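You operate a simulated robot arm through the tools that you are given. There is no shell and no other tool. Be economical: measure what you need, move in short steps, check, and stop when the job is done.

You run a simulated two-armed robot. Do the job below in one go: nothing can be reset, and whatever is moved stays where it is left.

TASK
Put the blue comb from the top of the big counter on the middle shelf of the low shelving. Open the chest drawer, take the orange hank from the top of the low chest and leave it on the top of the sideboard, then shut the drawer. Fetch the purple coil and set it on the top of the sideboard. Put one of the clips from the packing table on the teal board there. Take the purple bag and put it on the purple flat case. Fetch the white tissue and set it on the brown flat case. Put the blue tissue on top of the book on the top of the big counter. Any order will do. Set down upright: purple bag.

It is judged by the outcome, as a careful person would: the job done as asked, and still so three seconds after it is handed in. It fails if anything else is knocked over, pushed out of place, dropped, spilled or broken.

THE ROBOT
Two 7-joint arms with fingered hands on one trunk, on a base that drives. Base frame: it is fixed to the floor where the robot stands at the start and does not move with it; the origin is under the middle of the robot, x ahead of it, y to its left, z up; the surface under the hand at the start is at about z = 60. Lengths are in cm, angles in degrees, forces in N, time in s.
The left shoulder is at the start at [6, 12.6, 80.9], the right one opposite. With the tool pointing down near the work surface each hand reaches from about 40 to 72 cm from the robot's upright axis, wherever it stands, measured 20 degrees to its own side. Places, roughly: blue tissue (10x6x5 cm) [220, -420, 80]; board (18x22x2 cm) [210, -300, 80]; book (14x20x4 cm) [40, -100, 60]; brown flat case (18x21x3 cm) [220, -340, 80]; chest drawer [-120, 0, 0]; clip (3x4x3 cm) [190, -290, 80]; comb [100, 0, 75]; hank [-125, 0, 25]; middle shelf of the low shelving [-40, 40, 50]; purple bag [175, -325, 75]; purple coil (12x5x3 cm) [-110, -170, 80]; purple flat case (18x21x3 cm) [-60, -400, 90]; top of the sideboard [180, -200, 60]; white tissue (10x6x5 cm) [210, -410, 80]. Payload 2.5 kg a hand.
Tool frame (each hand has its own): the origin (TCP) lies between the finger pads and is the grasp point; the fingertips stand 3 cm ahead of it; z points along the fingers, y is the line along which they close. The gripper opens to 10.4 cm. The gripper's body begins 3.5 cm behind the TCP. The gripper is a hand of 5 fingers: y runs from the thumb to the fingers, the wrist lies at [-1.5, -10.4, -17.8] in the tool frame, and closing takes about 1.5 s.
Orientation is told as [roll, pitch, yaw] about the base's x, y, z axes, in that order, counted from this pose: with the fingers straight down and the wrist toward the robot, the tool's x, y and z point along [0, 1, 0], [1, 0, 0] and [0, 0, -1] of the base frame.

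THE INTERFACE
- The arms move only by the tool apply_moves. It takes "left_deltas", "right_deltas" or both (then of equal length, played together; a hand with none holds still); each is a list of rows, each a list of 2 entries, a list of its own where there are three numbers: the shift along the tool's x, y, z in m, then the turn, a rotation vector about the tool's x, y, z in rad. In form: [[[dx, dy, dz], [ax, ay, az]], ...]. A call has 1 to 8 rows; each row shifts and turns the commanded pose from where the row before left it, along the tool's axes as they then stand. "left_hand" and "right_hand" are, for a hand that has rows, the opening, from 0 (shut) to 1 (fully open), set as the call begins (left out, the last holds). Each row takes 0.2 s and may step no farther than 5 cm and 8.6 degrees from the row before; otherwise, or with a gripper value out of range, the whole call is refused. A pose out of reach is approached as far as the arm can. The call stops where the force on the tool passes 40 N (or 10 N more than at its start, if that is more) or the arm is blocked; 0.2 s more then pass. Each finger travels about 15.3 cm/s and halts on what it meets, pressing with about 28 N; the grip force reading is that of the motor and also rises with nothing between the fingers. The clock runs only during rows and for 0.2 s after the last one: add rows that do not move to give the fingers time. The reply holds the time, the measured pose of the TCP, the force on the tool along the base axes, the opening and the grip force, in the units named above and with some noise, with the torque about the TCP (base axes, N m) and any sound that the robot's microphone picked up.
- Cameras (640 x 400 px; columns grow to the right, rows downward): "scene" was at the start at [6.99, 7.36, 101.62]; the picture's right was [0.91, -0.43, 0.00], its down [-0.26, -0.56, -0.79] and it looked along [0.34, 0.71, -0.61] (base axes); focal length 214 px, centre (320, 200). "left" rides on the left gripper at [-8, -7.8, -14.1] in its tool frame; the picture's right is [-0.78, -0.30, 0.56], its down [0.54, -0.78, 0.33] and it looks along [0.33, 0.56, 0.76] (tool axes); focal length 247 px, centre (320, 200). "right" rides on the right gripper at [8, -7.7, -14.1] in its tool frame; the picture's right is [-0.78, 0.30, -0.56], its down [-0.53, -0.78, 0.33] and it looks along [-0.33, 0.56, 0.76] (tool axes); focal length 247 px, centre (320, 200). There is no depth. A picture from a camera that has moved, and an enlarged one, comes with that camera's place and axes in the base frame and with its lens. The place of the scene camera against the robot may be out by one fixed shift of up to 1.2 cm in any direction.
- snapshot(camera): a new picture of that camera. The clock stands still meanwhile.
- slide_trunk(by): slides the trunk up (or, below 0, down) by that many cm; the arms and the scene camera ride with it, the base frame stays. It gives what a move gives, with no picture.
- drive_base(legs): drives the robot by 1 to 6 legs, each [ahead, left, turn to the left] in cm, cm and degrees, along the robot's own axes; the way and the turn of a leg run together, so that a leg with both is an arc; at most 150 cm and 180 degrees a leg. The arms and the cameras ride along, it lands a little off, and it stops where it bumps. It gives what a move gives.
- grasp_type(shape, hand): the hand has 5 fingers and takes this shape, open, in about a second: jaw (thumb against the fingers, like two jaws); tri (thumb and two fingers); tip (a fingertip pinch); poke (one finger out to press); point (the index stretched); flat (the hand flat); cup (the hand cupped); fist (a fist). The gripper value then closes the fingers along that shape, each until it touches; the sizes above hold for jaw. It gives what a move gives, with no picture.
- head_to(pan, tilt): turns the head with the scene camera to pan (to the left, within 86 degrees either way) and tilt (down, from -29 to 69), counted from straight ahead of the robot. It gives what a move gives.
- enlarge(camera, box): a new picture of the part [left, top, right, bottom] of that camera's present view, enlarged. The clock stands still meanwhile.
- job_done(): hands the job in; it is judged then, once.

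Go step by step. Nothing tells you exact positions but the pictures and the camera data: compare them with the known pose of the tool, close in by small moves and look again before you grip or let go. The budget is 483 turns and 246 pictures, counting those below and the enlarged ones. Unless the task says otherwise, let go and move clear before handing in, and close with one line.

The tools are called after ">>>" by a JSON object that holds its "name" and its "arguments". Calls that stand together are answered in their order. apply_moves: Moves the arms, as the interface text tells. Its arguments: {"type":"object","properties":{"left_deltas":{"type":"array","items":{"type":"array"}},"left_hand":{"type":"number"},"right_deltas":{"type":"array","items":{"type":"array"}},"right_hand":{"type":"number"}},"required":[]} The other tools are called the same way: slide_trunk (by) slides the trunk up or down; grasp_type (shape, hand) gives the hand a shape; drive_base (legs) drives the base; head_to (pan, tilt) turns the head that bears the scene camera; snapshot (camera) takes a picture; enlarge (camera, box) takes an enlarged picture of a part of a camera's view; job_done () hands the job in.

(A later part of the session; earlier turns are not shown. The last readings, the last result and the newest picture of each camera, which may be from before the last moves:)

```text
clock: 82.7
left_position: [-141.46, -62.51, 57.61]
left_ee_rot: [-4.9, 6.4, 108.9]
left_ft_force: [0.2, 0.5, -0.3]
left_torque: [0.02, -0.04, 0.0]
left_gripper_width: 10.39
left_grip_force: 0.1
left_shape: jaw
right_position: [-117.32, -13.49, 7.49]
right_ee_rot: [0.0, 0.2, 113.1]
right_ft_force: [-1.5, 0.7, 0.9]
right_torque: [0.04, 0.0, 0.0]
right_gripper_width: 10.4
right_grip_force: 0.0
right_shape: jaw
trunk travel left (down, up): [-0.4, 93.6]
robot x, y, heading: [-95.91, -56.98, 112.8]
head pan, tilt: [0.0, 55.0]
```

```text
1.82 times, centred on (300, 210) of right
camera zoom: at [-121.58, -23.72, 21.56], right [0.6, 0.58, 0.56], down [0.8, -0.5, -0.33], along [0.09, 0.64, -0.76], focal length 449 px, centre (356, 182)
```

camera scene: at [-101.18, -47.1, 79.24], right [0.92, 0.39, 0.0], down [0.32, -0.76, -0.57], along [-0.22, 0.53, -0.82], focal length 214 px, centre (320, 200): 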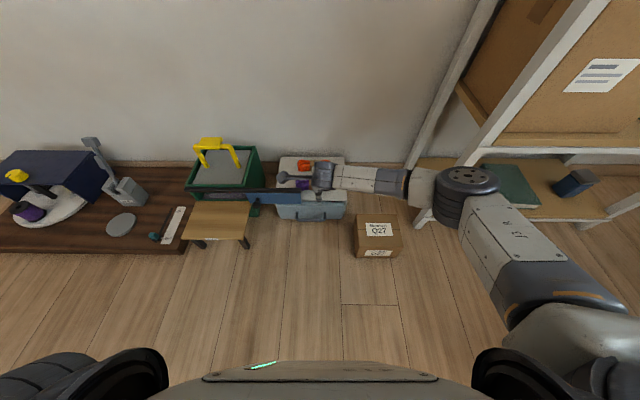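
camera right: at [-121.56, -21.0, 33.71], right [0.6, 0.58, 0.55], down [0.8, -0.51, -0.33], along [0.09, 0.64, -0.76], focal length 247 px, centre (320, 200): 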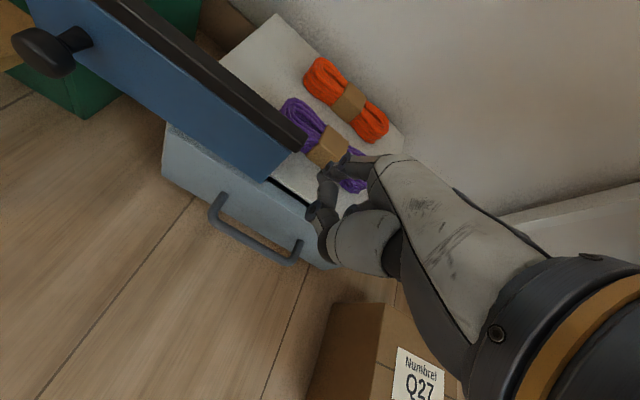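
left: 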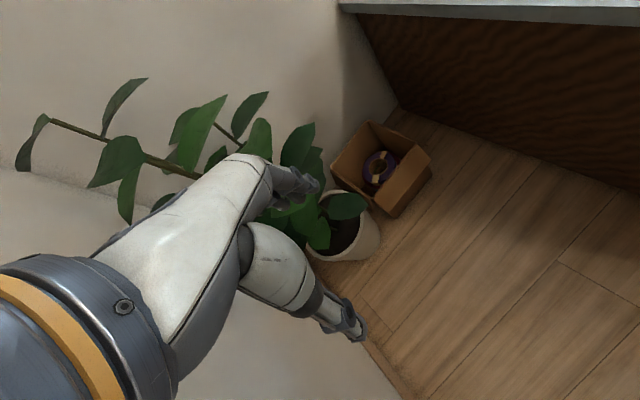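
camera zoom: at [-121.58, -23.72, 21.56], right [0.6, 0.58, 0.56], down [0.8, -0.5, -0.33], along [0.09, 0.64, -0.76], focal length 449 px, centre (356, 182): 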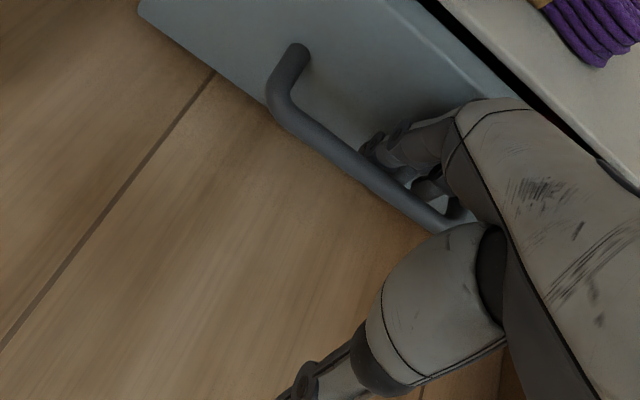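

Fingers are hooked behind the bar. Pull.

>>> {"name": "apply_moves", "arguments": {"right_deltas": [[[0, -0.015, 0], [0, 0, 0]], [[0, -0.015, 0], [0, 0, 0]], [[0, -0.015, 0], [0, 0, 0]], [[0, -0.015, 0], [0, 0, 0]]]}}

>>> {"name": "snapshot", "arguments": {"camera": "right"}}

```text
clock: 83.7
left_position: [-141.49, -62.51, 57.57]
left_ee_rot: [-4.8, 6.3, 108.8]
left_ft_force: [0.2, -0.4, 0.4]
left_torque: [0.02, -0.01, 0.0]
left_gripper_width: 10.4
left_grip_force: 0.1
left_shape: jaw
right_position: [-114.9, -19.24, 7.46]
right_ee_rot: [0.1, 0.3, 113.2]
right_ft_force: [0.5, -0.9, -0.1]
right_torque: [0.01, 0.02, 0.02]
right_gripper_width: 10.39
right_grip_force: 0.0
right_shape: jaw
trunk travel left (down, up): [-0.4, 93.6]
robot x, y, heading: [-96.51, -57.25, 112.7]
head pan, tilt: [0.0, 55.0]
```

```text
190 pictures are left
camera right: at [-119.19, -29.46, 21.56], right [0.6, 0.58, 0.55], down [0.8, -0.51, -0.33], along [0.09, 0.64, -0.76], focal length 247 px, centre (320, 200)
```

right: 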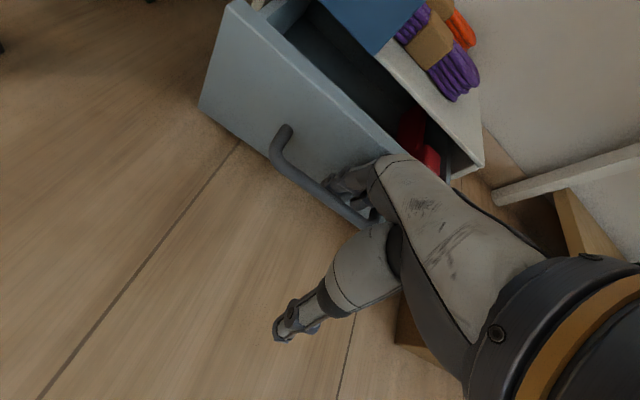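

The drawer is opening. Pull another 7 cm with the base.

>>> {"name": "drive_base", "arguments": {"legs": [[-7, 0, 0]]}}

>>> {"name": "snapshot", "arguments": {"camera": "right"}}

```text
clock: 84.7
left_position: [-138.69, -69.04, 57.64]
left_ee_rot: [-4.8, 6.4, 108.9]
left_ft_force: [-0.3, 0.3, -0.7]
left_torque: [0.0, -0.01, -0.02]
left_gripper_width: 10.38
left_grip_force: 0.0
left_shape: jaw
right_position: [-112.28, -25.71, 7.39]
right_ee_rot: [0.1, 0.3, 113.2]
right_ft_force: [0.8, -1.2, -1.0]
right_torque: [-0.02, 0.01, 0.0]
right_gripper_width: 10.38
right_grip_force: 0.0
right_shape: jaw
trunk travel left (down, up): [-0.4, 93.6]
robot x, y, heading: [-93.42, -63.43, 112.5]
head pan, tilt: [0.0, 55.0]
```

```text
189 pictures are left
camera right: at [-116.5, -35.91, 21.54], right [0.6, 0.58, 0.55], down [0.8, -0.51, -0.33], along [0.09, 0.64, -0.76], focal length 247 px, centre (320, 200)
```

right: 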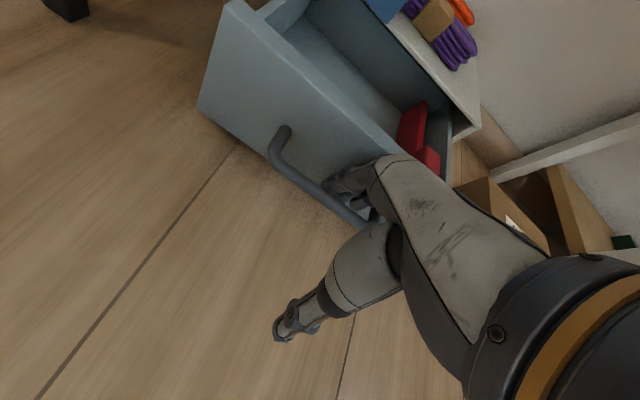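

Drawer is well open. Unhook, lift, and move toward the orange hank.

>>> {"name": "apply_moves", "arguments": {"right_deltas": [[[0, 0.008, -0.01], [0, 0, 0]], [[0, 0, -0.04], [0, 0, 0]], [[0, 0, -0.05], [0, 0, 0]], [[0, 0, -0.05], [0, 0, 0]], [[0, 0, -0.05], [0, 0, 0]], [[0, 0.03, -0.04], [0, 0, 0]], [[0, 0.04, 0], [0, 0, 0]], [[0, 0.04, 0], [0, 0, 0]]]}}

>>> {"name": "drive_base", "arguments": {"legs": [[0, 8, 0], [12, 0, 0]]}}

>>> {"name": "snapshot", "arguments": {"camera": "right"}}

>>> {"name": "snapshot", "arguments": {"camera": "scene"}}

```text
clock: 86.5
left_position: [-138.73, -69.03, 57.7]
left_ee_rot: [-4.9, 6.3, 108.9]
left_ft_force: [-0.3, 1.3, -0.6]
left_torque: [-0.01, -0.01, 0.0]
left_gripper_width: 10.38
left_grip_force: 0.1
left_shape: jaw
right_position: [-117.14, -14.69, 31.3]
right_ee_rot: [0.0, 0.4, 113.2]
right_ft_force: [0.0, -0.6, 0.0]
right_torque: [0.0, -0.01, 0.0]
right_gripper_width: 10.37
right_grip_force: 0.0
right_shape: jaw
trunk travel left (down, up): [-0.4, 93.6]
robot x, y, heading: [-93.88, -63.74, 112.5]
head pan, tilt: [0.0, 55.0]
```

```text
clock: 88.4
left_position: [-150.88, -60.78, 57.74]
left_ee_rot: [-4.7, 6.3, 108.6]
left_ft_force: [0.2, -0.8, -0.1]
left_torque: [-0.01, 0.02, -0.02]
left_gripper_width: 10.4
left_grip_force: 0.0
left_shape: jaw
right_position: [-129.02, -6.53, 31.26]
right_ee_rot: [0.1, 0.3, 113.1]
right_ft_force: [0.8, 0.2, -0.3]
right_torque: [0.01, -0.01, -0.01]
right_gripper_width: 10.38
right_grip_force: 0.2
right_shape: jaw
trunk travel left (down, up): [-0.4, 93.6]
robot x, y, heading: [-105.35, -55.62, 112.6]
head pan, tilt: [0.0, 55.0]
```

```text
188 pictures are left
camera right: at [-133.32, -16.78, 45.31], right [0.6, 0.58, 0.55], down [0.8, -0.51, -0.33], along [0.09, 0.64, -0.76], focal length 247 px, centre (320, 200)
```

right: 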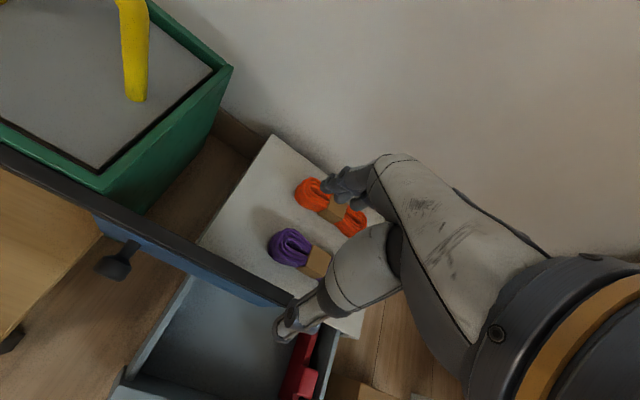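

```text
187 pictures are left
camera scene: at [-110.45, -45.48, 79.24], right [0.92, 0.38, 0.0], down [0.31, -0.76, -0.57], along [-0.22, 0.53, -0.82], focal length 214 px, centre (320, 200)
```

scene: 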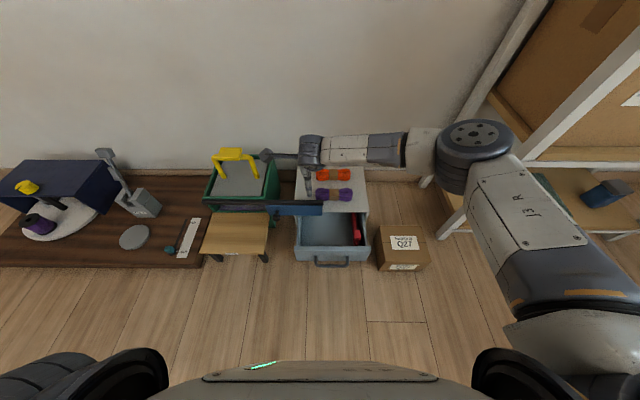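

Orange hank at about (−127.7, 9.9, z≈15). Move the right hand over it.

>>> {"name": "apply_moves", "arguments": {"right_deltas": [[[-0.04, 0.04, 0], [0, 0, 0]], [[-0.036, 0.04, 0], [0, 0, 0]], [[0, 0.035, 0.0], [0, 0, 0]], [[0, 0.031, 0.0], [0, 0, 0]], [[0, 0, 0.04], [0, 0, 0]]]}}

>>> {"name": "snapshot", "arguments": {"camera": "right"}}

```text
refused: row 1 steps farther than a row can; nothing moved
```

```text
186 pictures are left
camera right: at [-133.32, -16.78, 45.31], right [0.6, 0.58, 0.55], down [0.8, -0.51, -0.33], along [0.09, 0.64, -0.76], focal length 247 px, centre (320, 200)
```

right: 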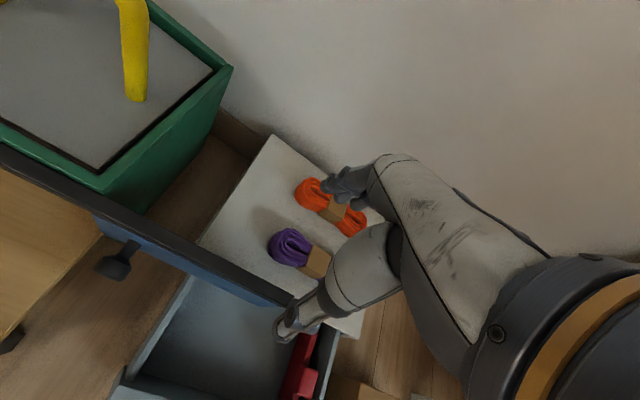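

>>> {"name": "apply_moves", "arguments": {"right_deltas": [[[-0.025, 0.036, 0], [0, 0, 0]], [[-0.025, 0.036, 0], [0, 0, 0]], [[-0.026, 0.036, 0.0], [0, 0, 0]], [[0, 0.038, 0.0], [0, 0, 0]], [[0, 0, 0.04], [0, 0, 0]]]}}

>>> {"name": "snapshot", "arguments": {"camera": "right"}}

```text
clock: 89.6
left_position: [-150.79, -60.85, 57.59]
left_ee_rot: [-4.8, 6.4, 108.7]
left_ft_force: [0.2, 0.3, -0.4]
left_torque: [0.0, -0.01, 0.0]
left_gripper_width: 10.39
left_grip_force: 0.1
left_shape: jaw
right_position: [-124.94, 7.56, 27.01]
right_ee_rot: [0.0, 0.3, 113.0]
right_ft_force: [0.3, 0.1, 0.3]
right_torque: [0.03, -0.02, -0.02]
right_gripper_width: 10.38
right_grip_force: 0.1
right_shape: jaw
right hand out of reach, approached as far as the arm can: row 4, 5
trunk travel left (down, up): [-0.4, 93.6]
robot x, y, heading: [-105.29, -55.22, 112.6]
head pan, tilt: [0.0, 55.0]
```

```text
185 pictures are left
camera right: at [-129.18, -2.74, 41.09], right [0.6, 0.58, 0.55], down [0.8, -0.51, -0.33], along [0.09, 0.64, -0.77], focal length 247 px, centre (320, 200)
```

right: 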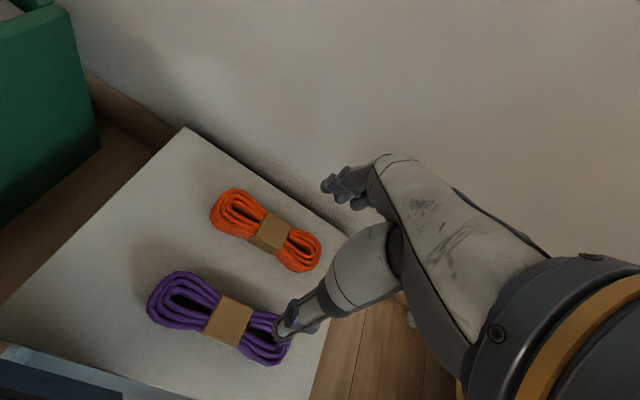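

Slightly out of reach; drive 4 cm ahead, narrow the opening.

>>> {"name": "drive_base", "arguments": {"legs": [[4, 0, 0]]}}

>>> {"name": "apply_moves", "arguments": {"right_deltas": [[[0.012, -0.008, 0.0], [0, 0, 0]], [[0, 0, 0.03], [0, 0, 0]]], "right_hand": 0.72}}

>>> {"name": "snapshot", "arguments": {"camera": "right"}}

```text
clock: 90.5
left_position: [-152.32, -57.13, 57.63]
left_ee_rot: [-4.8, 6.4, 108.7]
left_ft_force: [0.3, -0.3, 0.3]
left_torque: [0.0, -0.02, -0.04]
left_gripper_width: 10.39
left_grip_force: 0.0
left_shape: jaw
right_position: [-126.37, 11.22, 27.01]
right_ee_rot: [0.2, 0.3, 113.0]
right_ft_force: [0.4, -0.5, 0.1]
right_torque: [0.0, 0.0, -0.01]
right_gripper_width: 10.39
right_grip_force: 0.0
right_shape: jaw
trunk travel left (down, up): [-0.4, 93.6]
robot x, y, heading: [-106.94, -51.7, 112.4]
head pan, tilt: [0.0, 55.0]
```

```text
clock: 91.0
left_position: [-152.22, -57.19, 57.64]
left_ee_rot: [-4.7, 6.4, 108.7]
left_ft_force: [0.4, 0.5, 0.3]
left_torque: [-0.02, -0.01, 0.04]
left_gripper_width: 10.38
left_grip_force: 0.1
left_shape: jaw
right_position: [-126.95, 9.73, 24.02]
right_ee_rot: [0.0, 0.3, 113.0]
right_ft_force: [0.6, 0.2, 0.0]
right_torque: [0.02, 0.03, 0.02]
right_gripper_width: 7.54
right_grip_force: 0.1
right_shape: jaw
trunk travel left (down, up): [-0.4, 93.6]
robot x, y, heading: [-107.28, -51.71, 112.8]
head pan, tilt: [0.0, 55.0]
```

```text
184 pictures are left
camera right: at [-131.28, -0.46, 38.04], right [0.6, 0.58, 0.55], down [0.8, -0.51, -0.33], along [0.09, 0.64, -0.76], focal length 247 px, centre (320, 200)
```

right: 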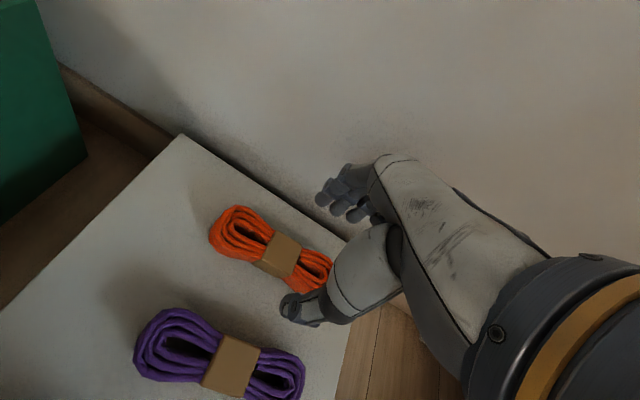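

Aligned with the orange hank's centre. Descend.

>>> {"name": "apply_moves", "arguments": {"right_deltas": [[[0, 0, 0.03], [0, 0, 0]], [[0, 0, 0.025], [0, 0, 0]], [[0, 0, 0.015], [0, 0, 0]]]}}

>>> {"name": "snapshot", "arguments": {"camera": "right"}}

```text
clock: 91.8
left_position: [-152.35, -56.92, 57.59]
left_ee_rot: [-4.9, 6.4, 108.7]
left_ft_force: [0.0, -0.8, -0.6]
left_torque: [-0.04, 0.01, 0.0]
left_gripper_width: 10.39
left_grip_force: 0.0
left_shape: jaw
right_position: [-125.7, 8.39, 19.43]
right_ee_rot: [0.0, 0.3, 113.0]
right_ft_force: [0.8, 0.0, -1.0]
right_torque: [-0.02, 0.0, 0.01]
right_gripper_width: 7.53
right_grip_force: 0.1
right_shape: jaw
right hand out of reach, approached as far as the arm can: row 1, 2, 3
trunk travel left (down, up): [-0.4, 93.6]
robot x, y, heading: [-106.61, -51.58, 112.5]
head pan, tilt: [0.0, 55.0]
```

```text
183 pictures are left
camera right: at [-129.94, -1.94, 33.53], right [0.6, 0.58, 0.55], down [0.8, -0.51, -0.33], along [0.09, 0.64, -0.76], focal length 247 px, centre (320, 200)
```

right: 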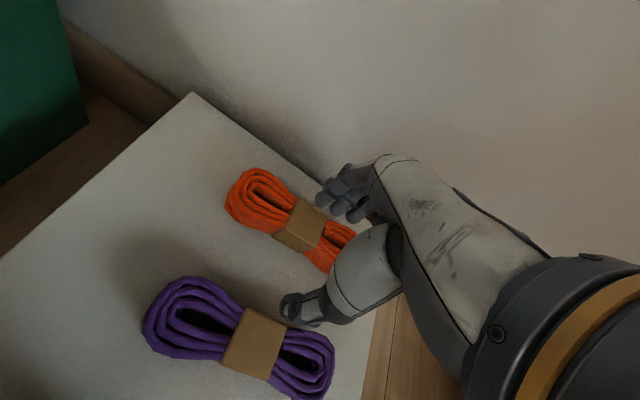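

Need to be closer; there's room in front. First lift a little, drive 7 cm, realign.

>>> {"name": "apply_moves", "arguments": {"right_deltas": [[[0, -0.02, -0.04], [0, 0, 0]], [[0, -0.045, 0], [0, 0, 0]]]}}

>>> {"name": "drive_base", "arguments": {"legs": [[8, 0, 0]]}}

>>> {"name": "snapshot", "arguments": {"camera": "right"}}

```text
clock: 92.5
left_position: [-152.2, -57.18, 57.74]
left_ee_rot: [-4.8, 6.4, 108.8]
left_ft_force: [0.0, -0.1, 0.9]
left_torque: [0.0, -0.01, -0.05]
left_gripper_width: 10.4
left_grip_force: 0.0
left_shape: jaw
right_position: [-123.18, 2.43, 23.82]
right_ee_rot: [-0.1, 0.2, 112.8]
right_ft_force: [0.8, -0.8, 0.9]
right_torque: [0.03, 0.01, 0.0]
right_gripper_width: 7.51
right_grip_force: 0.1
right_shape: jaw
trunk travel left (down, up): [-0.4, 93.6]
robot x, y, heading: [-106.99, -51.68, 112.3]
head pan, tilt: [0.0, 55.0]
```

```text
clock: 93.5
left_position: [-155.27, -49.83, 57.64]
left_ee_rot: [-4.8, 6.5, 108.8]
left_ft_force: [0.4, -0.6, 0.8]
left_torque: [0.0, -0.02, 0.0]
left_gripper_width: 10.36
left_grip_force: 0.0
left_shape: jaw
right_position: [-126.38, 9.64, 23.74]
right_ee_rot: [0.0, 0.3, 113.1]
right_ft_force: [-1.1, 0.7, 0.1]
right_torque: [-0.03, 0.03, 0.0]
right_gripper_width: 7.52
right_grip_force: 0.2
right_shape: jaw
trunk travel left (down, up): [-0.4, 93.6]
robot x, y, heading: [-110.38, -44.43, 112.4]
head pan, tilt: [0.0, 55.0]
```

```text
182 pictures are left
camera right: at [-130.64, -0.6, 37.82], right [0.6, 0.58, 0.55], down [0.8, -0.51, -0.33], along [0.09, 0.64, -0.76], focal length 247 px, centre (320, 200)
```

right: 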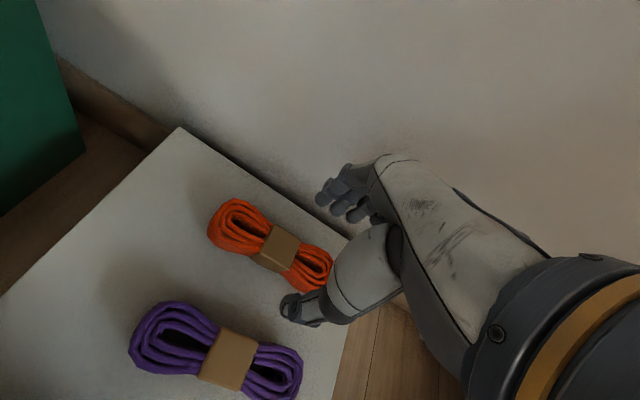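

>>> {"name": "apply_moves", "arguments": {"right_deltas": [[[0, 0.011, 0.02], [0, 0, 0]], [[0, 0, 0.03], [0, 0, 0]], [[0, 0, 0.02], [0, 0, 0]]]}}

>>> {"name": "snapshot", "arguments": {"camera": "right"}}

```text
clock: 94.3
left_position: [-155.38, -49.86, 57.62]
left_ee_rot: [-4.8, 6.5, 108.7]
left_ft_force: [0.3, 0.4, 0.0]
left_torque: [0.02, 0.01, 0.02]
left_gripper_width: 10.39
left_grip_force: 0.1
left_shape: jaw
right_position: [-126.7, 10.6, 16.64]
right_ee_rot: [0.0, 0.3, 113.1]
right_ft_force: [-0.8, 0.3, -0.1]
right_torque: [0.0, -0.01, 0.03]
right_gripper_width: 7.5
right_grip_force: 0.0
right_shape: jaw
trunk travel left (down, up): [-0.4, 93.6]
robot x, y, heading: [-109.94, -44.44, 112.5]
head pan, tilt: [0.0, 55.0]
```

```text
181 pictures are left
camera right: at [-131.06, 0.42, 30.7], right [0.6, 0.58, 0.55], down [0.8, -0.51, -0.33], along [0.09, 0.64, -0.76], focal length 247 px, centre (320, 200)
```

right: 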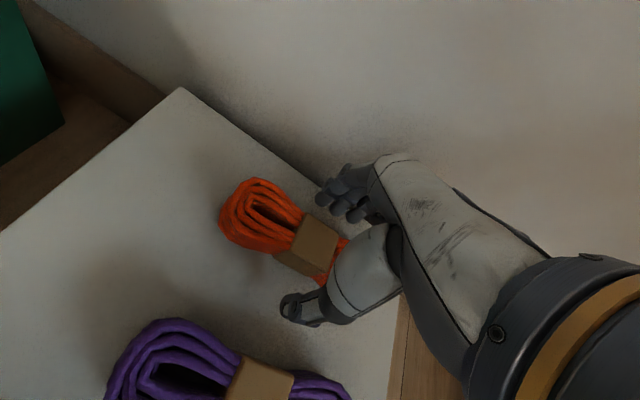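

>>> {"name": "apply_moves", "arguments": {"right_deltas": [[[0, 0, 0.008], [0, 0, 0]], [[0, 0, 0.007], [0, 0, 0]]]}}

```text
clock: 94.9
left_position: [-155.36, -49.85, 57.64]
left_ee_rot: [-4.8, 6.3, 108.8]
left_ft_force: [0.5, 0.5, 0.0]
left_torque: [-0.01, -0.01, 0.02]
left_gripper_width: 10.4
left_grip_force: 0.1
left_shape: jaw
right_position: [-126.8, 10.73, 15.21]
right_ee_rot: [0.2, 0.2, 113.0]
right_ft_force: [-0.5, -0.2, 3.1]
right_torque: [0.17, 0.01, -0.04]
right_gripper_width: 7.45
right_grip_force: 0.0
right_shape: jaw
trunk travel left (down, up): [-0.4, 93.6]
robot x, y, heading: [-110.19, -43.86, 112.3]
head pan, tilt: [0.0, 55.0]
```

Just touching the chest top. Close and lift.

>>> {"name": "apply_moves", "arguments": {"right_deltas": [[[0, 0, -0.002], [0, 0, 0]], [[0, 0, 0], [0, 0, 0]], [[0, 0, 0], [0, 0, 0]], [[0, 0, 0], [0, 0, 0]], [[0, 0, 0], [0, 0, 0]], [[0, 0, 0], [0, 0, 0]], [[0, 0, 0], [0, 0, 0]], [[0, 0, 0], [0, 0, 0]]], "right_hand": 0}}

>>> {"name": "apply_moves", "arguments": {"right_deltas": [[[0, 0, -0.03], [0, 0, 0]], [[0, 0, -0.04], [0, 0, 0]], [[0, 0, -0.05], [0, 0, 0]], [[0, 0, -0.05], [0, 0, 0]]]}}

>>> {"name": "snapshot", "arguments": {"camera": "right"}}

```text
clock: 96.7
left_position: [-155.38, -49.97, 57.62]
left_ee_rot: [-4.9, 6.3, 108.8]
left_ft_force: [0.4, -0.4, -0.3]
left_torque: [0.01, 0.03, -0.03]
left_gripper_width: 10.39
left_grip_force: 0.2
left_shape: jaw
right_position: [-126.84, 10.73, 15.3]
right_ee_rot: [0.1, 0.3, 113.2]
right_ft_force: [-0.5, -1.5, 4.3]
right_torque: [0.04, 0.16, 0.05]
right_gripper_width: 2.8
right_grip_force: 28.1
right_shape: jaw
trunk travel left (down, up): [-0.4, 93.6]
robot x, y, heading: [-110.07, -44.39, 112.4]
head pan, tilt: [0.0, 55.0]
```

```text
clock: 97.7
left_position: [-155.26, -49.83, 57.71]
left_ee_rot: [-4.7, 6.4, 108.8]
left_ft_force: [0.5, -0.2, 0.4]
left_torque: [-0.01, -0.01, 0.01]
left_gripper_width: 10.38
left_grip_force: 0.0
left_shape: jaw
right_position: [-126.61, 10.79, 32.12]
right_ee_rot: [0.1, 0.3, 113.0]
right_ft_force: [0.3, -0.7, -1.2]
right_torque: [0.01, 0.04, 0.01]
right_gripper_width: 2.78
right_grip_force: 27.8
right_shape: jaw
trunk travel left (down, up): [-0.4, 93.6]
robot x, y, heading: [-110.26, -44.13, 112.4]
head pan, tilt: [0.0, 55.0]
```

```text
180 pictures are left
camera right: at [-130.97, 0.6, 46.24], right [0.6, 0.58, 0.55], down [0.8, -0.51, -0.33], along [0.09, 0.64, -0.76], focal length 247 px, centre (320, 200)
```

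right: 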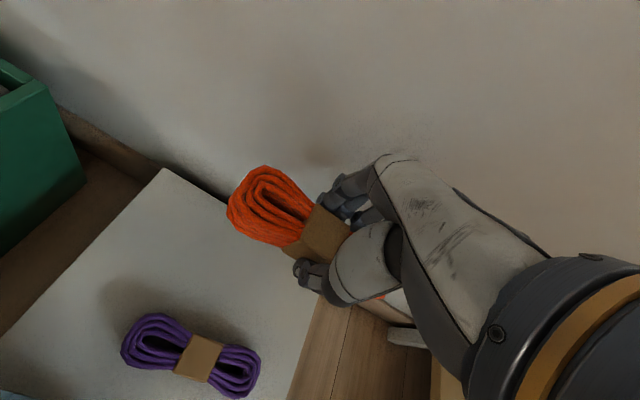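

Hank held. Back away and shut the drawer with the left hand.

>>> {"name": "drive_base", "arguments": {"legs": [[-30, 0, 0], [0, -14, 0]]}}

>>> {"name": "apply_moves", "arguments": {"left_deltas": [[[0, 0.05, 0], [0, 0, 0]], [[0, 0.05, 0], [0, 0, 0]], [[0, 0.05, 0], [0, 0, 0]], [[0, 0.05, 0], [0, 0, 0]], [[-0.03, 0.04, 0], [0, 0, 0]], [[-0.04, 0.03, 0], [0, 0, 0]], [[-0.04, 0.03, 0], [0, 0, 0]], [[-0.04, 0.03, 0], [0, 0, 0]]], "left_hand": 0}}

>>> {"name": "snapshot", "arguments": {"camera": "left"}}

>>> {"name": "snapshot", "arguments": {"camera": "scene"}}

```text
clock: 100.7
left_position: [-130.79, -72.57, 57.64]
left_ee_rot: [-4.8, 6.4, 108.4]
left_ft_force: [0.3, -0.7, 0.4]
left_torque: [0.05, 0.03, 0.03]
left_gripper_width: 10.39
left_grip_force: 0.0
left_shape: jaw
right_position: [-101.8, -12.11, 32.14]
right_ee_rot: [0.1, 0.3, 112.6]
right_ft_force: [-0.3, -0.6, -1.7]
right_torque: [0.01, -0.01, 0.01]
right_gripper_width: 2.77
right_grip_force: 27.6
right_shape: jaw
trunk travel left (down, up): [-0.4, 93.6]
robot x, y, heading: [-85.33, -67.4, 111.7]
head pan, tilt: [0.0, 55.0]
```

```text
clock: 102.5
left_position: [-126.82, -36.6, 55.4]
left_ee_rot: [-4.9, 6.3, 108.5]
left_ft_force: [-0.1, 0.4, 0.1]
left_torque: [0.02, 0.0, 0.02]
left_gripper_width: 0.0
left_grip_force: 28.2
left_shape: jaw
right_position: [-101.74, -12.22, 32.24]
right_ee_rot: [0.1, 0.3, 112.6]
right_ft_force: [-0.5, -0.1, -1.3]
right_torque: [-0.02, -0.02, 0.02]
right_gripper_width: 2.78
right_grip_force: 28.0
right_shape: jaw
trunk travel left (down, up): [-0.4, 93.6]
robot x, y, heading: [-85.28, -67.43, 112.2]
head pan, tilt: [0.0, 55.0]
```

```text
179 pictures are left
camera left: at [-118.58, -40.29, 70.95], right [0.89, -0.07, -0.45], down [-0.22, -0.93, -0.29], along [-0.4, 0.36, -0.84], focal length 247 px, centre (320, 200)
```

left: 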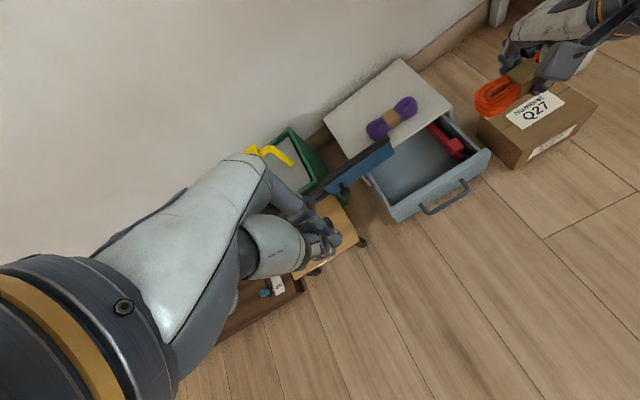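

```text
178 pictures are left
camera scene: at [-90.32, -57.54, 79.23], right [0.93, 0.38, 0.0], down [0.31, -0.76, -0.57], along [-0.22, 0.53, -0.82], focal length 214 px, centre (320, 200)
```

scene: 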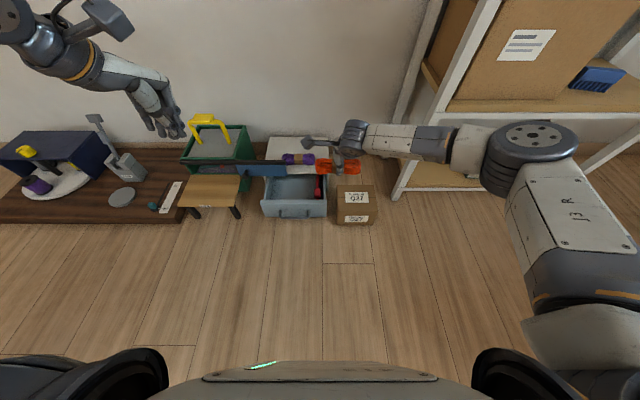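

Bar centre now near (−116.3,−20.8). Straighten the left hand and bring it in front of the bar, then lower.

>>> {"name": "apply_moves", "arguments": {"left_deltas": [[[0, 0, 0], [-0.11, 0.085, 0]], [[-0.045, 0.01, 0], [0, 0, 0]], [[-0.045, 0.01, 0], [0, 0, 0]], [[-0.045, 0.01, 0], [0, 0, 0]], [[-0.035, 0.01, 0], [0, 0, 0]], [[0, 0, 0.05], [0, 0, 0]], [[0, 0, 0.05], [0, 0, 0]], [[0, 0, 0.05], [0, 0, 0]]]}}

>>> {"name": "apply_moves", "arguments": {"left_deltas": [[[0, 0, 0.05], [0, 0, 0]], [[0, 0, 0.05], [0, 0, 0]], [[0, 0, 0.05], [0, 0, 0]]]}}

>>> {"name": "snapshot", "arguments": {"camera": "left"}}

>>> {"name": "snapshot", "arguments": {"camera": "scene"}}

```text
clock: 104.3
left_position: [-111.9, -27.43, 40.39]
left_ee_rot: [0.0, 0.0, 108.7]
left_ft_force: [-1.1, -1.0, 0.0]
left_torque: [-0.02, 0.02, -0.02]
left_gripper_width: 0.0
left_grip_force: 27.6
left_shape: jaw
right_position: [-101.54, -12.12, 32.19]
right_ee_rot: [0.1, 0.3, 112.5]
right_ft_force: [-0.8, -0.2, -0.9]
right_torque: [-0.03, -0.01, 0.01]
right_gripper_width: 2.76
right_grip_force: 28.0
right_shape: jaw
trunk travel left (down, up): [-0.4, 93.6]
robot x, y, heading: [-85.33, -67.41, 112.0]
head pan, tilt: [0.0, 55.0]
```

```text
clock: 105.1
left_position: [-115.95, -31.55, 30.86]
left_ee_rot: [0.1, 0.0, 108.6]
left_ft_force: [0.1, -0.6, 0.1]
left_torque: [0.0, 0.02, 0.04]
left_gripper_width: 0.01
left_grip_force: 27.9
left_shape: jaw
left hand out of reach, approached as far as the arm can: row 1, 2, 3
right_position: [-101.71, -12.1, 32.12]
right_ee_rot: [0.0, 0.3, 112.6]
right_ft_force: [-0.1, 0.1, -1.2]
right_torque: [0.02, 0.0, 0.02]
right_gripper_width: 2.78
right_grip_force: 27.6
right_shape: jaw
trunk travel left (down, up): [-0.4, 93.6]
robot x, y, heading: [-85.44, -67.3, 111.9]
head pan, tilt: [0.0, 55.0]
```

```text
177 pictures are left
camera left: at [-105.97, -36.46, 44.98], right [0.83, -0.03, -0.56], down [-0.26, -0.91, -0.33], along [-0.49, 0.42, -0.76], focal length 247 px, centre (320, 200)
```

left: 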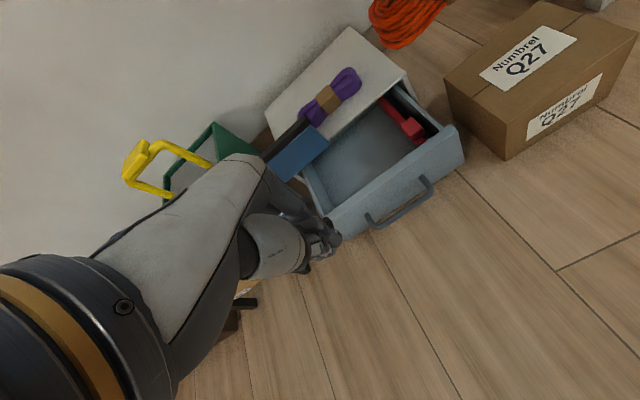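

```text
176 pictures are left
camera scene: at [-90.31, -57.53, 79.24], right [0.93, 0.38, 0.0], down [0.31, -0.76, -0.57], along [-0.22, 0.53, -0.82], focal length 214 px, centre (320, 200)
```

scene: 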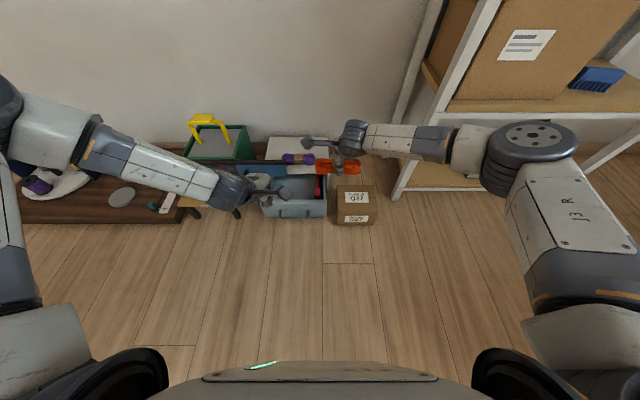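

The left arm is limited in this posture; try farther ahead with adjusted yaw, then lower.

>>> {"name": "apply_moves", "arguments": {"left_deltas": [[[0, 0.03, -0.03], [0, 0, -0.07]], [[0, 0.03, -0.03], [0, 0, 0]], [[0, 0.02, 0], [0, 0, 0]]]}}

>>> {"name": "drive_base", "arguments": {"legs": [[-8, 4, 0]]}}

>>> {"name": "apply_moves", "arguments": {"left_deltas": [[[0, 0, 0.05], [0, 0, 0]], [[0, 0, 0.05], [0, 0, 0]], [[0, 0, 0.04], [0, 0, 0]]]}}

```text
clock: 105.9
left_position: [-118.95, -24.01, 36.87]
left_ee_rot: [0.1, 0.0, 112.6]
left_ft_force: [0.4, -0.8, 0.9]
left_torque: [-0.01, -0.02, -0.02]
left_gripper_width: 0.01
left_grip_force: 28.1
left_shape: jaw
right_position: [-101.7, -12.12, 32.14]
right_ee_rot: [0.2, 0.3, 112.7]
right_ft_force: [-0.5, 0.0, -0.8]
right_torque: [0.0, -0.01, -0.01]
right_gripper_width: 2.76
right_grip_force: 28.4
right_shape: jaw
trunk travel left (down, up): [-0.4, 93.6]
robot x, y, heading: [-85.68, -67.39, 112.0]
head pan, tilt: [0.0, 55.0]
```

```text
clock: 107.0
left_position: [-119.55, -32.91, 36.81]
left_ee_rot: [0.1, 0.0, 112.8]
left_ft_force: [-0.5, 0.1, -0.2]
left_torque: [-0.02, 0.01, 0.01]
left_gripper_width: 0.0
left_grip_force: 28.3
left_shape: jaw
right_position: [-102.43, -21.01, 32.12]
right_ee_rot: [0.1, 0.4, 112.7]
right_ft_force: [-0.1, 0.1, -0.9]
right_torque: [0.0, 0.0, 0.03]
right_gripper_width: 2.73
right_grip_force: 27.7
right_shape: jaw
trunk travel left (down, up): [-0.4, 93.6]
robot x, y, heading: [-86.36, -76.21, 112.2]
head pan, tilt: [0.0, 55.0]
```

```text
clock: 107.8
left_position: [-122.48, -38.68, 29.75]
left_ee_rot: [0.1, 0.1, 112.7]
left_ft_force: [-0.4, 1.4, -0.4]
left_torque: [0.01, 0.02, -0.02]
left_gripper_width: 0.0
left_grip_force: 28.0
left_shape: jaw
left hand out of reach, approached as far as the arm can: row 1, 2, 3
right_position: [-102.45, -20.98, 32.14]
right_ee_rot: [0.2, 0.3, 112.7]
right_ft_force: [-0.8, -0.3, -1.0]
right_torque: [0.0, 0.04, 0.0]
right_gripper_width: 2.75
right_grip_force: 28.1
right_shape: jaw
trunk travel left (down, up): [-0.4, 93.6]
robot x, y, heading: [-85.66, -76.3, 112.2]
head pan, tilt: [0.0, 55.0]
```

Reset the left arm posture: raise high in front, then come down.

>>> {"name": "apply_moves", "arguments": {"left_deltas": [[[0, 0.01, -0.048], [0, 0, 0]], [[0, 0.01, -0.048], [0, 0, 0]], [[0, 0.01, -0.048], [0, 0, 0]], [[0, 0.01, -0.048], [0, 0, 0]], [[0, 0.01, -0.048], [0, 0, 0]], [[0, 0.01, -0.048], [0, 0, 0]], [[-0.045, 0, -0.02], [0, 0, 0]], [[-0.045, 0, 0], [0, 0, 0]]]}}

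>>> {"name": "apply_moves", "arguments": {"left_deltas": [[[-0.045, 0, 0], [0, 0, 0]], [[0, 0, 0.05], [0, 0, 0]], [[0, 0, 0.05], [0, 0, 0]], [[0, 0, 0.05], [0, 0, 0]], [[0, 0, 0.05], [0, 0, 0]], [[0, 0, 0.05], [0, 0, 0]], [[0, 0, 0.05], [0, 0, 0]], [[0, 0, 0.05], [0, 0, 0]]]}}

>>> {"name": "snapshot", "arguments": {"camera": "scene"}}

```text
clock: 109.6
left_position: [-117.87, -30.14, 60.63]
left_ee_rot: [0.3, 0.0, 112.9]
left_ft_force: [0.6, -0.2, 1.4]
left_torque: [0.01, 0.03, 0.01]
left_gripper_width: 0.01
left_grip_force: 28.2
left_shape: jaw
left hand out of reach, approached as far as the arm can: row 8
right_position: [-102.4, -21.08, 32.29]
right_ee_rot: [0.2, 0.1, 112.6]
right_ft_force: [-0.1, 0.9, -1.0]
right_torque: [-0.01, -0.01, -0.03]
right_gripper_width: 2.77
right_grip_force: 28.2
right_shape: jaw
trunk travel left (down, up): [-0.4, 93.6]
robot x, y, heading: [-86.48, -76.7, 112.0]
head pan, tilt: [0.0, 55.0]
```

```text
clock: 111.4
left_position: [-120.09, -37.64, 31.47]
left_ee_rot: [0.0, 0.1, 112.7]
left_ft_force: [-0.1, 0.4, -0.2]
left_torque: [0.03, 0.03, -0.02]
left_gripper_width: 0.0
left_grip_force: 27.5
left_shape: jaw
left hand out of reach, approached as far as the arm can: row 1, 5, 6, 7, 8
right_position: [-102.41, -21.0, 32.06]
right_ee_rot: [0.1, 0.3, 112.7]
right_ft_force: [-0.2, 0.4, -1.8]
right_torque: [0.0, 0.02, 0.0]
right_gripper_width: 2.75
right_grip_force: 27.8
right_shape: jaw
trunk travel left (down, up): [-0.4, 93.6]
robot x, y, heading: [-86.19, -76.94, 112.2]
head pan, tilt: [0.0, 55.0]
```

```text
175 pictures are left
camera scene: at [-91.03, -66.46, 79.24], right [0.93, 0.38, 0.0], down [0.31, -0.76, -0.57], along [-0.22, 0.53, -0.82], focal length 214 px, centre (320, 200)
```

scene: 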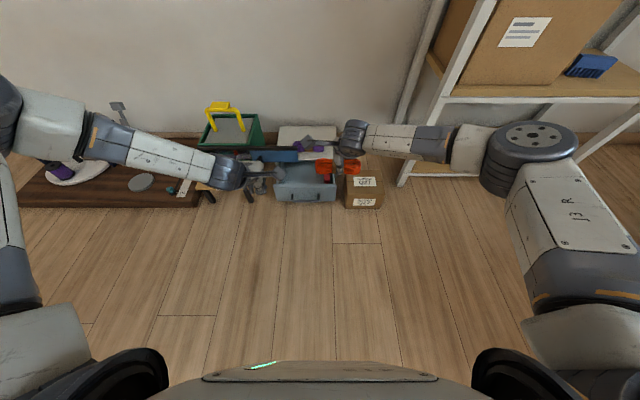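

>>> {"name": "apply_moves", "arguments": {"left_deltas": [[[0.03, 0.01, -0.035], [0, 0, 0]], [[0.03, 0.01, -0.035], [0, 0, 0]], [[0.03, 0.01, -0.035], [0, 0, 0]], [[0.03, 0.01, -0.035], [0, 0, 0]], [[0.03, 0.01, -0.035], [0, 0, 0]], [[0.03, 0.02, -0.03], [0, 0, 0]], [[0.0, 0.04, 0], [0, 0, 0]], [[0, 0.04, 0], [0, 0, 0]]]}}

>>> {"name": "apply_moves", "arguments": {"left_deltas": [[[0, 0, 0.05], [0, 0, 0]], [[0, 0, 0.05], [0, 0, 0]], [[0, 0, 0.05], [0, 0, 0]], [[0, 0, 0.05], [0, 0, 0]], [[0, 0, 0.05], [0, 0, 0]], [[0, 0, 0.05], [0, 0, 0]], [[0, 0, 0.05], [0, 0, 0]]]}}

```text
clock: 113.2
left_position: [-142.2, -30.58, 51.45]
left_ee_rot: [0.1, 0.2, 112.6]
left_ft_force: [-0.6, -0.4, 0.6]
left_torque: [0.04, -0.03, -0.02]
left_gripper_width: 0.0
left_grip_force: 28.2
left_shape: jaw
right_position: [-102.44, -21.11, 32.22]
right_ee_rot: [0.1, 0.4, 112.6]
right_ft_force: [-0.8, 0.0, -0.9]
right_torque: [-0.01, -0.02, -0.02]
right_gripper_width: 2.75
right_grip_force: 28.2
right_shape: jaw
trunk travel left (down, up): [-0.4, 93.6]
robot x, y, heading: [-85.68, -76.4, 112.1]
head pan, tilt: [0.0, 55.0]
```

```text
clock: 114.8
left_position: [-138.63, -39.12, 30.34]
left_ee_rot: [0.1, 0.1, 112.7]
left_ft_force: [0.4, -0.4, -0.4]
left_torque: [0.01, 0.0, 0.01]
left_gripper_width: 0.0
left_grip_force: 28.1
left_shape: jaw
left hand out of reach, approached as far as the arm can: row 2, 3, 4, 5, 6, 7
right_position: [-102.44, -21.02, 32.03]
right_ee_rot: [0.1, 0.2, 112.7]
right_ft_force: [-0.3, -0.2, -0.2]
right_torque: [-0.01, 0.01, -0.01]
right_gripper_width: 2.77
right_grip_force: 27.9
right_shape: jaw
trunk travel left (down, up): [-0.4, 93.6]
robot x, y, heading: [-86.22, -76.21, 112.3]
head pan, tilt: [0.0, 55.0]
```

The left arm can't get low here, so I'll follow the literal order: deliver the hank first, shut the drawer afterwards with the right hand. Raise trunk and left arm, then look toward the coil.

>>> {"name": "slide_trunk", "arguments": {"by": 40}}

>>> {"name": "apply_moves", "arguments": {"left_deltas": [[[0, 0, -0.05], [0, 0, 0]], [[0, 0, -0.05], [0, 0, 0]], [[0, 0, -0.05], [0, 0, 0]], [[0, 0, -0.05], [0, 0, 0]], [[0, 0, -0.05], [0, 0, 0]], [[0, 0, -0.05], [0, 0, 0]]], "left_hand": 1}}

>>> {"name": "drive_base", "arguments": {"legs": [[0, 0, 70], [0, 0, 60]]}}

>>> {"name": "head_to", "arguments": {"pan": 10, "tilt": 20}}

>>> {"name": "snapshot", "arguments": {"camera": "scene"}}

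```text
clock: 118.7
left_position: [-138.69, -39.22, 70.23]
left_ee_rot: [0.1, 0.1, 112.8]
left_ft_force: [0.3, -0.4, 0.7]
left_torque: [0.02, -0.01, -0.03]
left_gripper_width: 0.0
left_grip_force: 28.3
left_shape: jaw
right_position: [-102.48, -21.04, 72.06]
right_ee_rot: [0.1, 0.3, 112.8]
right_ft_force: [0.0, 0.3, -2.2]
right_torque: [0.04, -0.05, 0.03]
right_gripper_width: 2.76
right_grip_force: 27.8
right_shape: jaw
trunk travel left (down, up): [-40.4, 53.6]
robot x, y, heading: [-86.15, -76.53, 112.2]
head pan, tilt: [0.0, 55.0]
```

```text
clock: 120.0
left_position: [-138.71, -39.07, 100.31]
left_ee_rot: [0.2, 0.2, 112.7]
left_ft_force: [-0.7, -0.7, -0.2]
left_torque: [0.0, -0.01, -0.01]
left_gripper_width: 10.37
left_grip_force: 0.2
left_shape: jaw
right_position: [-102.35, -21.14, 72.07]
right_ee_rot: [0.1, 0.3, 112.7]
right_ft_force: [0.1, 0.1, -1.4]
right_torque: [-0.01, -0.01, -0.03]
right_gripper_width: 2.77
right_grip_force: 27.7
right_shape: jaw
trunk travel left (down, up): [-40.4, 53.6]
robot x, y, heading: [-86.15, -76.55, 112.4]
head pan, tilt: [0.0, 55.0]
```

```text
clock: 126.1
left_position: [-82.23, -140.72, 100.37]
left_ee_rot: [0.2, 0.1, -118.6]
left_ft_force: [0.3, 0.4, -0.7]
left_torque: [0.01, -0.01, 0.01]
left_gripper_width: 10.38
left_grip_force: 0.0
left_shape: jaw
right_position: [-118.99, -123.88, 72.16]
right_ee_rot: [0.1, 0.4, -118.6]
right_ft_force: [0.0, 0.2, -0.7]
right_torque: [0.0, 0.01, -0.05]
right_gripper_width: 2.73
right_grip_force: 28.5
right_shape: jaw
trunk travel left (down, up): [-40.4, 53.6]
robot x, y, heading: [-86.32, -76.34, -119.4]
head pan, tilt: [0.0, 55.0]
```

```text
clock: 127.1
left_position: [-82.3, -140.7, 100.31]
left_ee_rot: [0.1, 0.1, -118.5]
left_ft_force: [-0.1, 0.1, 0.0]
left_torque: [-0.02, 0.03, 0.02]
left_gripper_width: 10.37
left_grip_force: 0.1
left_shape: jaw
right_position: [-119.04, -123.55, 72.04]
right_ee_rot: [0.0, 0.4, -118.6]
right_ft_force: [0.1, 0.3, -0.9]
right_torque: [-0.02, 0.02, 0.0]
right_gripper_width: 2.72
right_grip_force: 28.2
right_shape: jaw
trunk travel left (down, up): [-40.4, 53.6]
robot x, y, heading: [-86.26, -76.29, -119.1]
head pan, tilt: [10.0, 20.0]
```

```text
174 pictures are left
camera scene: at [-91.79, -89.15, 124.44], right [-0.94, 0.33, 0.0], down [0.11, 0.32, -0.94], along [-0.31, -0.89, -0.34], focal length 214 px, centre (320, 200)
```

scene: 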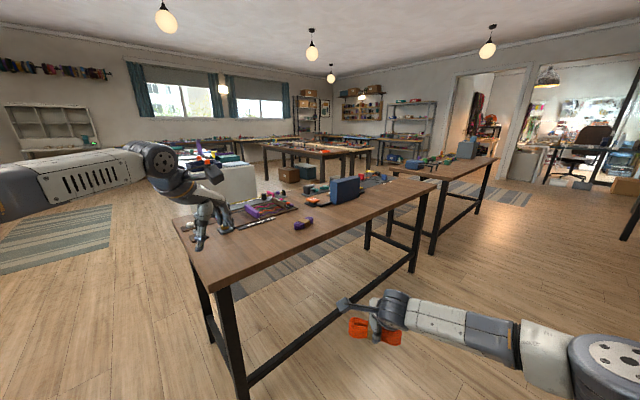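

The purple coil lies on the nearest brown table. Zoom.

>>> {"name": "enlarge", "arguments": {"camera": "scene", "box": [160, 150, 440, 310]}}

```text
2.29 times, centred on (300, 230) of scene
camera zoom: at [-91.79, -89.15, 124.44], right [-0.94, 0.33, 0.0], down [0.11, 0.32, -0.94], along [-0.31, -0.89, -0.34], focal length 490 px, centre (366, 131)
```

zoom: 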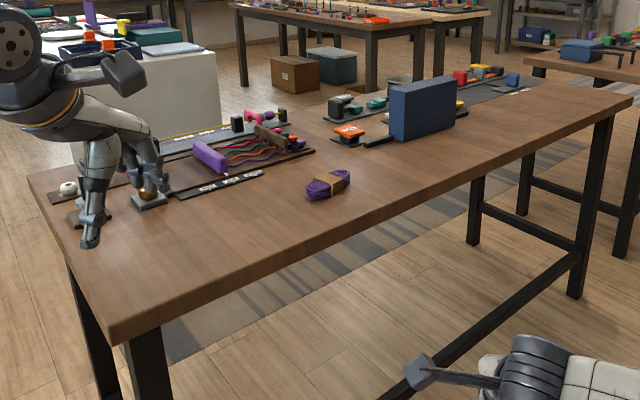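

Coil at ≈(−115.5,−182), table ≈z 76. Raise the right hand clear of table height, then drive in front of the coil.

>>> {"name": "apply_moves", "arguments": {"right_deltas": [[[0, 0, -0.05], [0, 0, 0]], [[0, 0, -0.05], [0, 0, 0]], [[0, 0, -0.05], [0, 0, 0]], [[0, 0, -0.05], [0, 0, 0]], [[0, 0, -0.05], [0, 0, 0]], [[0, 0, -0.05], [0, 0, 0]]]}}

>>> {"name": "snapshot", "arguments": {"camera": "right"}}

```text
clock: 128.5
left_position: [-82.25, -140.78, 100.23]
left_ee_rot: [0.1, 0.1, -118.5]
left_ft_force: [0.3, -0.1, 0.4]
left_torque: [0.0, 0.0, 0.0]
left_gripper_width: 10.41
left_grip_force: 0.1
left_shape: jaw
right_position: [-119.01, -123.84, 102.13]
right_ee_rot: [0.1, 0.4, -118.5]
right_ft_force: [0.3, 0.4, -0.6]
right_torque: [0.03, -0.02, 0.01]
right_gripper_width: 2.74
right_grip_force: 28.0
right_shape: jaw
trunk travel left (down, up): [-40.4, 53.6]
robot x, y, heading: [-85.91, -76.36, -119.0]
head pan, tilt: [10.0, 20.0]
```

```text
172 pictures are left
camera right: at [-108.29, -120.92, 116.24], right [-0.83, 0.11, 0.55], down [-0.1, 0.94, -0.33], along [-0.56, -0.32, -0.77], focal length 247 px, centre (320, 200)
```

right: 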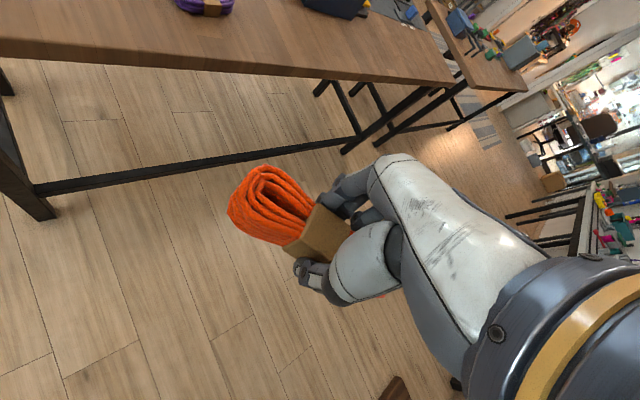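

Triangulation puts the coil at ≈(−112.5,−170.5, 83), table top ≈81. Raise 8 cm, turn and approach.

>>> {"name": "slide_trunk", "arguments": {"by": 8}}

>>> {"name": "drive_base", "arguments": {"legs": [[0, 0, 54], [0, -80, 0], [20, 0, 0]]}}

>>> {"name": "head_to", "arguments": {"pan": 15, "tilt": 45}}

>>> {"name": "snapshot", "arguments": {"camera": "scene"}}

>>> {"name": "snapshot", "arguments": {"camera": "left"}}

```text
clock: 129.7
left_position: [-82.21, -140.9, 108.13]
left_ee_rot: [0.2, 0.0, -118.4]
left_ft_force: [-0.3, -0.6, -0.5]
left_torque: [0.02, 0.0, -0.04]
left_gripper_width: 10.38
left_grip_force: 0.0
left_shape: jaw
right_position: [-118.99, -123.89, 110.06]
right_ee_rot: [0.0, 0.5, -118.6]
right_ft_force: [0.1, -0.5, -1.1]
right_torque: [0.03, 0.02, -0.02]
right_gripper_width: 2.68
right_grip_force: 28.0
right_shape: jaw
trunk travel left (down, up): [-48.4, 45.6]
robot x, y, heading: [-85.96, -76.19, -119.2]
head pan, tilt: [10.0, 20.0]
```

```text
clock: 137.5
left_position: [-96.41, -162.4, 108.25]
left_ee_rot: [0.3, 0.1, -65.0]
left_ft_force: [0.6, -0.3, 0.3]
left_torque: [0.01, -0.02, 0.0]
left_gripper_width: 10.36
left_grip_force: 0.0
left_shape: jaw
right_position: [-131.84, -181.8, 110.05]
right_ee_rot: [0.1, 0.2, -65.1]
right_ft_force: [0.3, -0.5, -0.9]
right_torque: [0.0, 0.0, 0.01]
right_gripper_width: 2.72
right_grip_force: 27.6
right_shape: jaw
trunk travel left (down, up): [-48.4, 45.6]
robot x, y, heading: [-150.48, -126.82, -65.7]
head pan, tilt: [10.0, 20.0]
```

```text
clock: 138.4
left_position: [-96.38, -162.25, 108.34]
left_ee_rot: [0.1, -0.1, -65.0]
left_ft_force: [-0.7, 1.0, -0.3]
left_torque: [0.0, -0.03, -0.01]
left_gripper_width: 10.4
left_grip_force: 0.0
left_shape: jaw
right_position: [-131.9, -181.76, 110.06]
right_ee_rot: [0.1, 0.2, -65.1]
right_ft_force: [0.6, 0.3, -0.3]
right_torque: [0.02, -0.02, 0.0]
right_gripper_width: 2.73
right_grip_force: 28.4
right_shape: jaw
trunk travel left (down, up): [-48.4, 45.6]
robot x, y, heading: [-150.51, -127.29, -65.6]
head pan, tilt: [15.0, 45.0]
```

```text
171 pictures are left
camera scene: at [-144.3, -137.44, 128.59], right [-0.77, -0.64, 0.0], down [-0.45, 0.55, -0.71], along [0.45, -0.55, -0.71], focal length 214 px, centre (320, 200)
```

scene: 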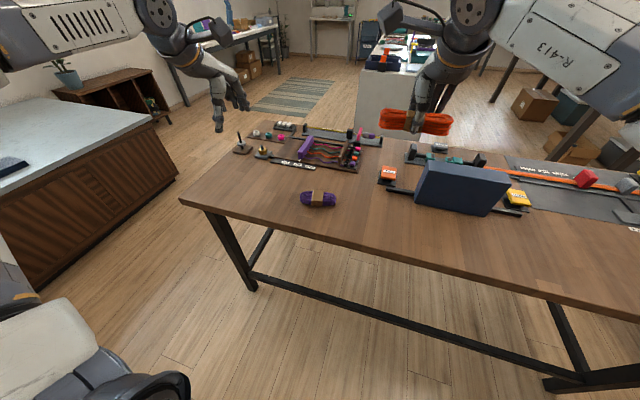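

```text
170 pictures are left
camera left: at [-107.07, -158.77, 122.43], right [-0.83, -0.06, -0.56], down [0.16, 0.93, -0.33], along [0.54, -0.36, -0.76], focal length 247 px, centre (320, 200)
```

left: 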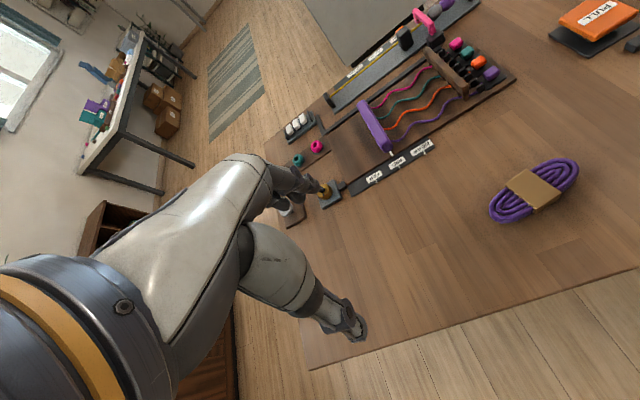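

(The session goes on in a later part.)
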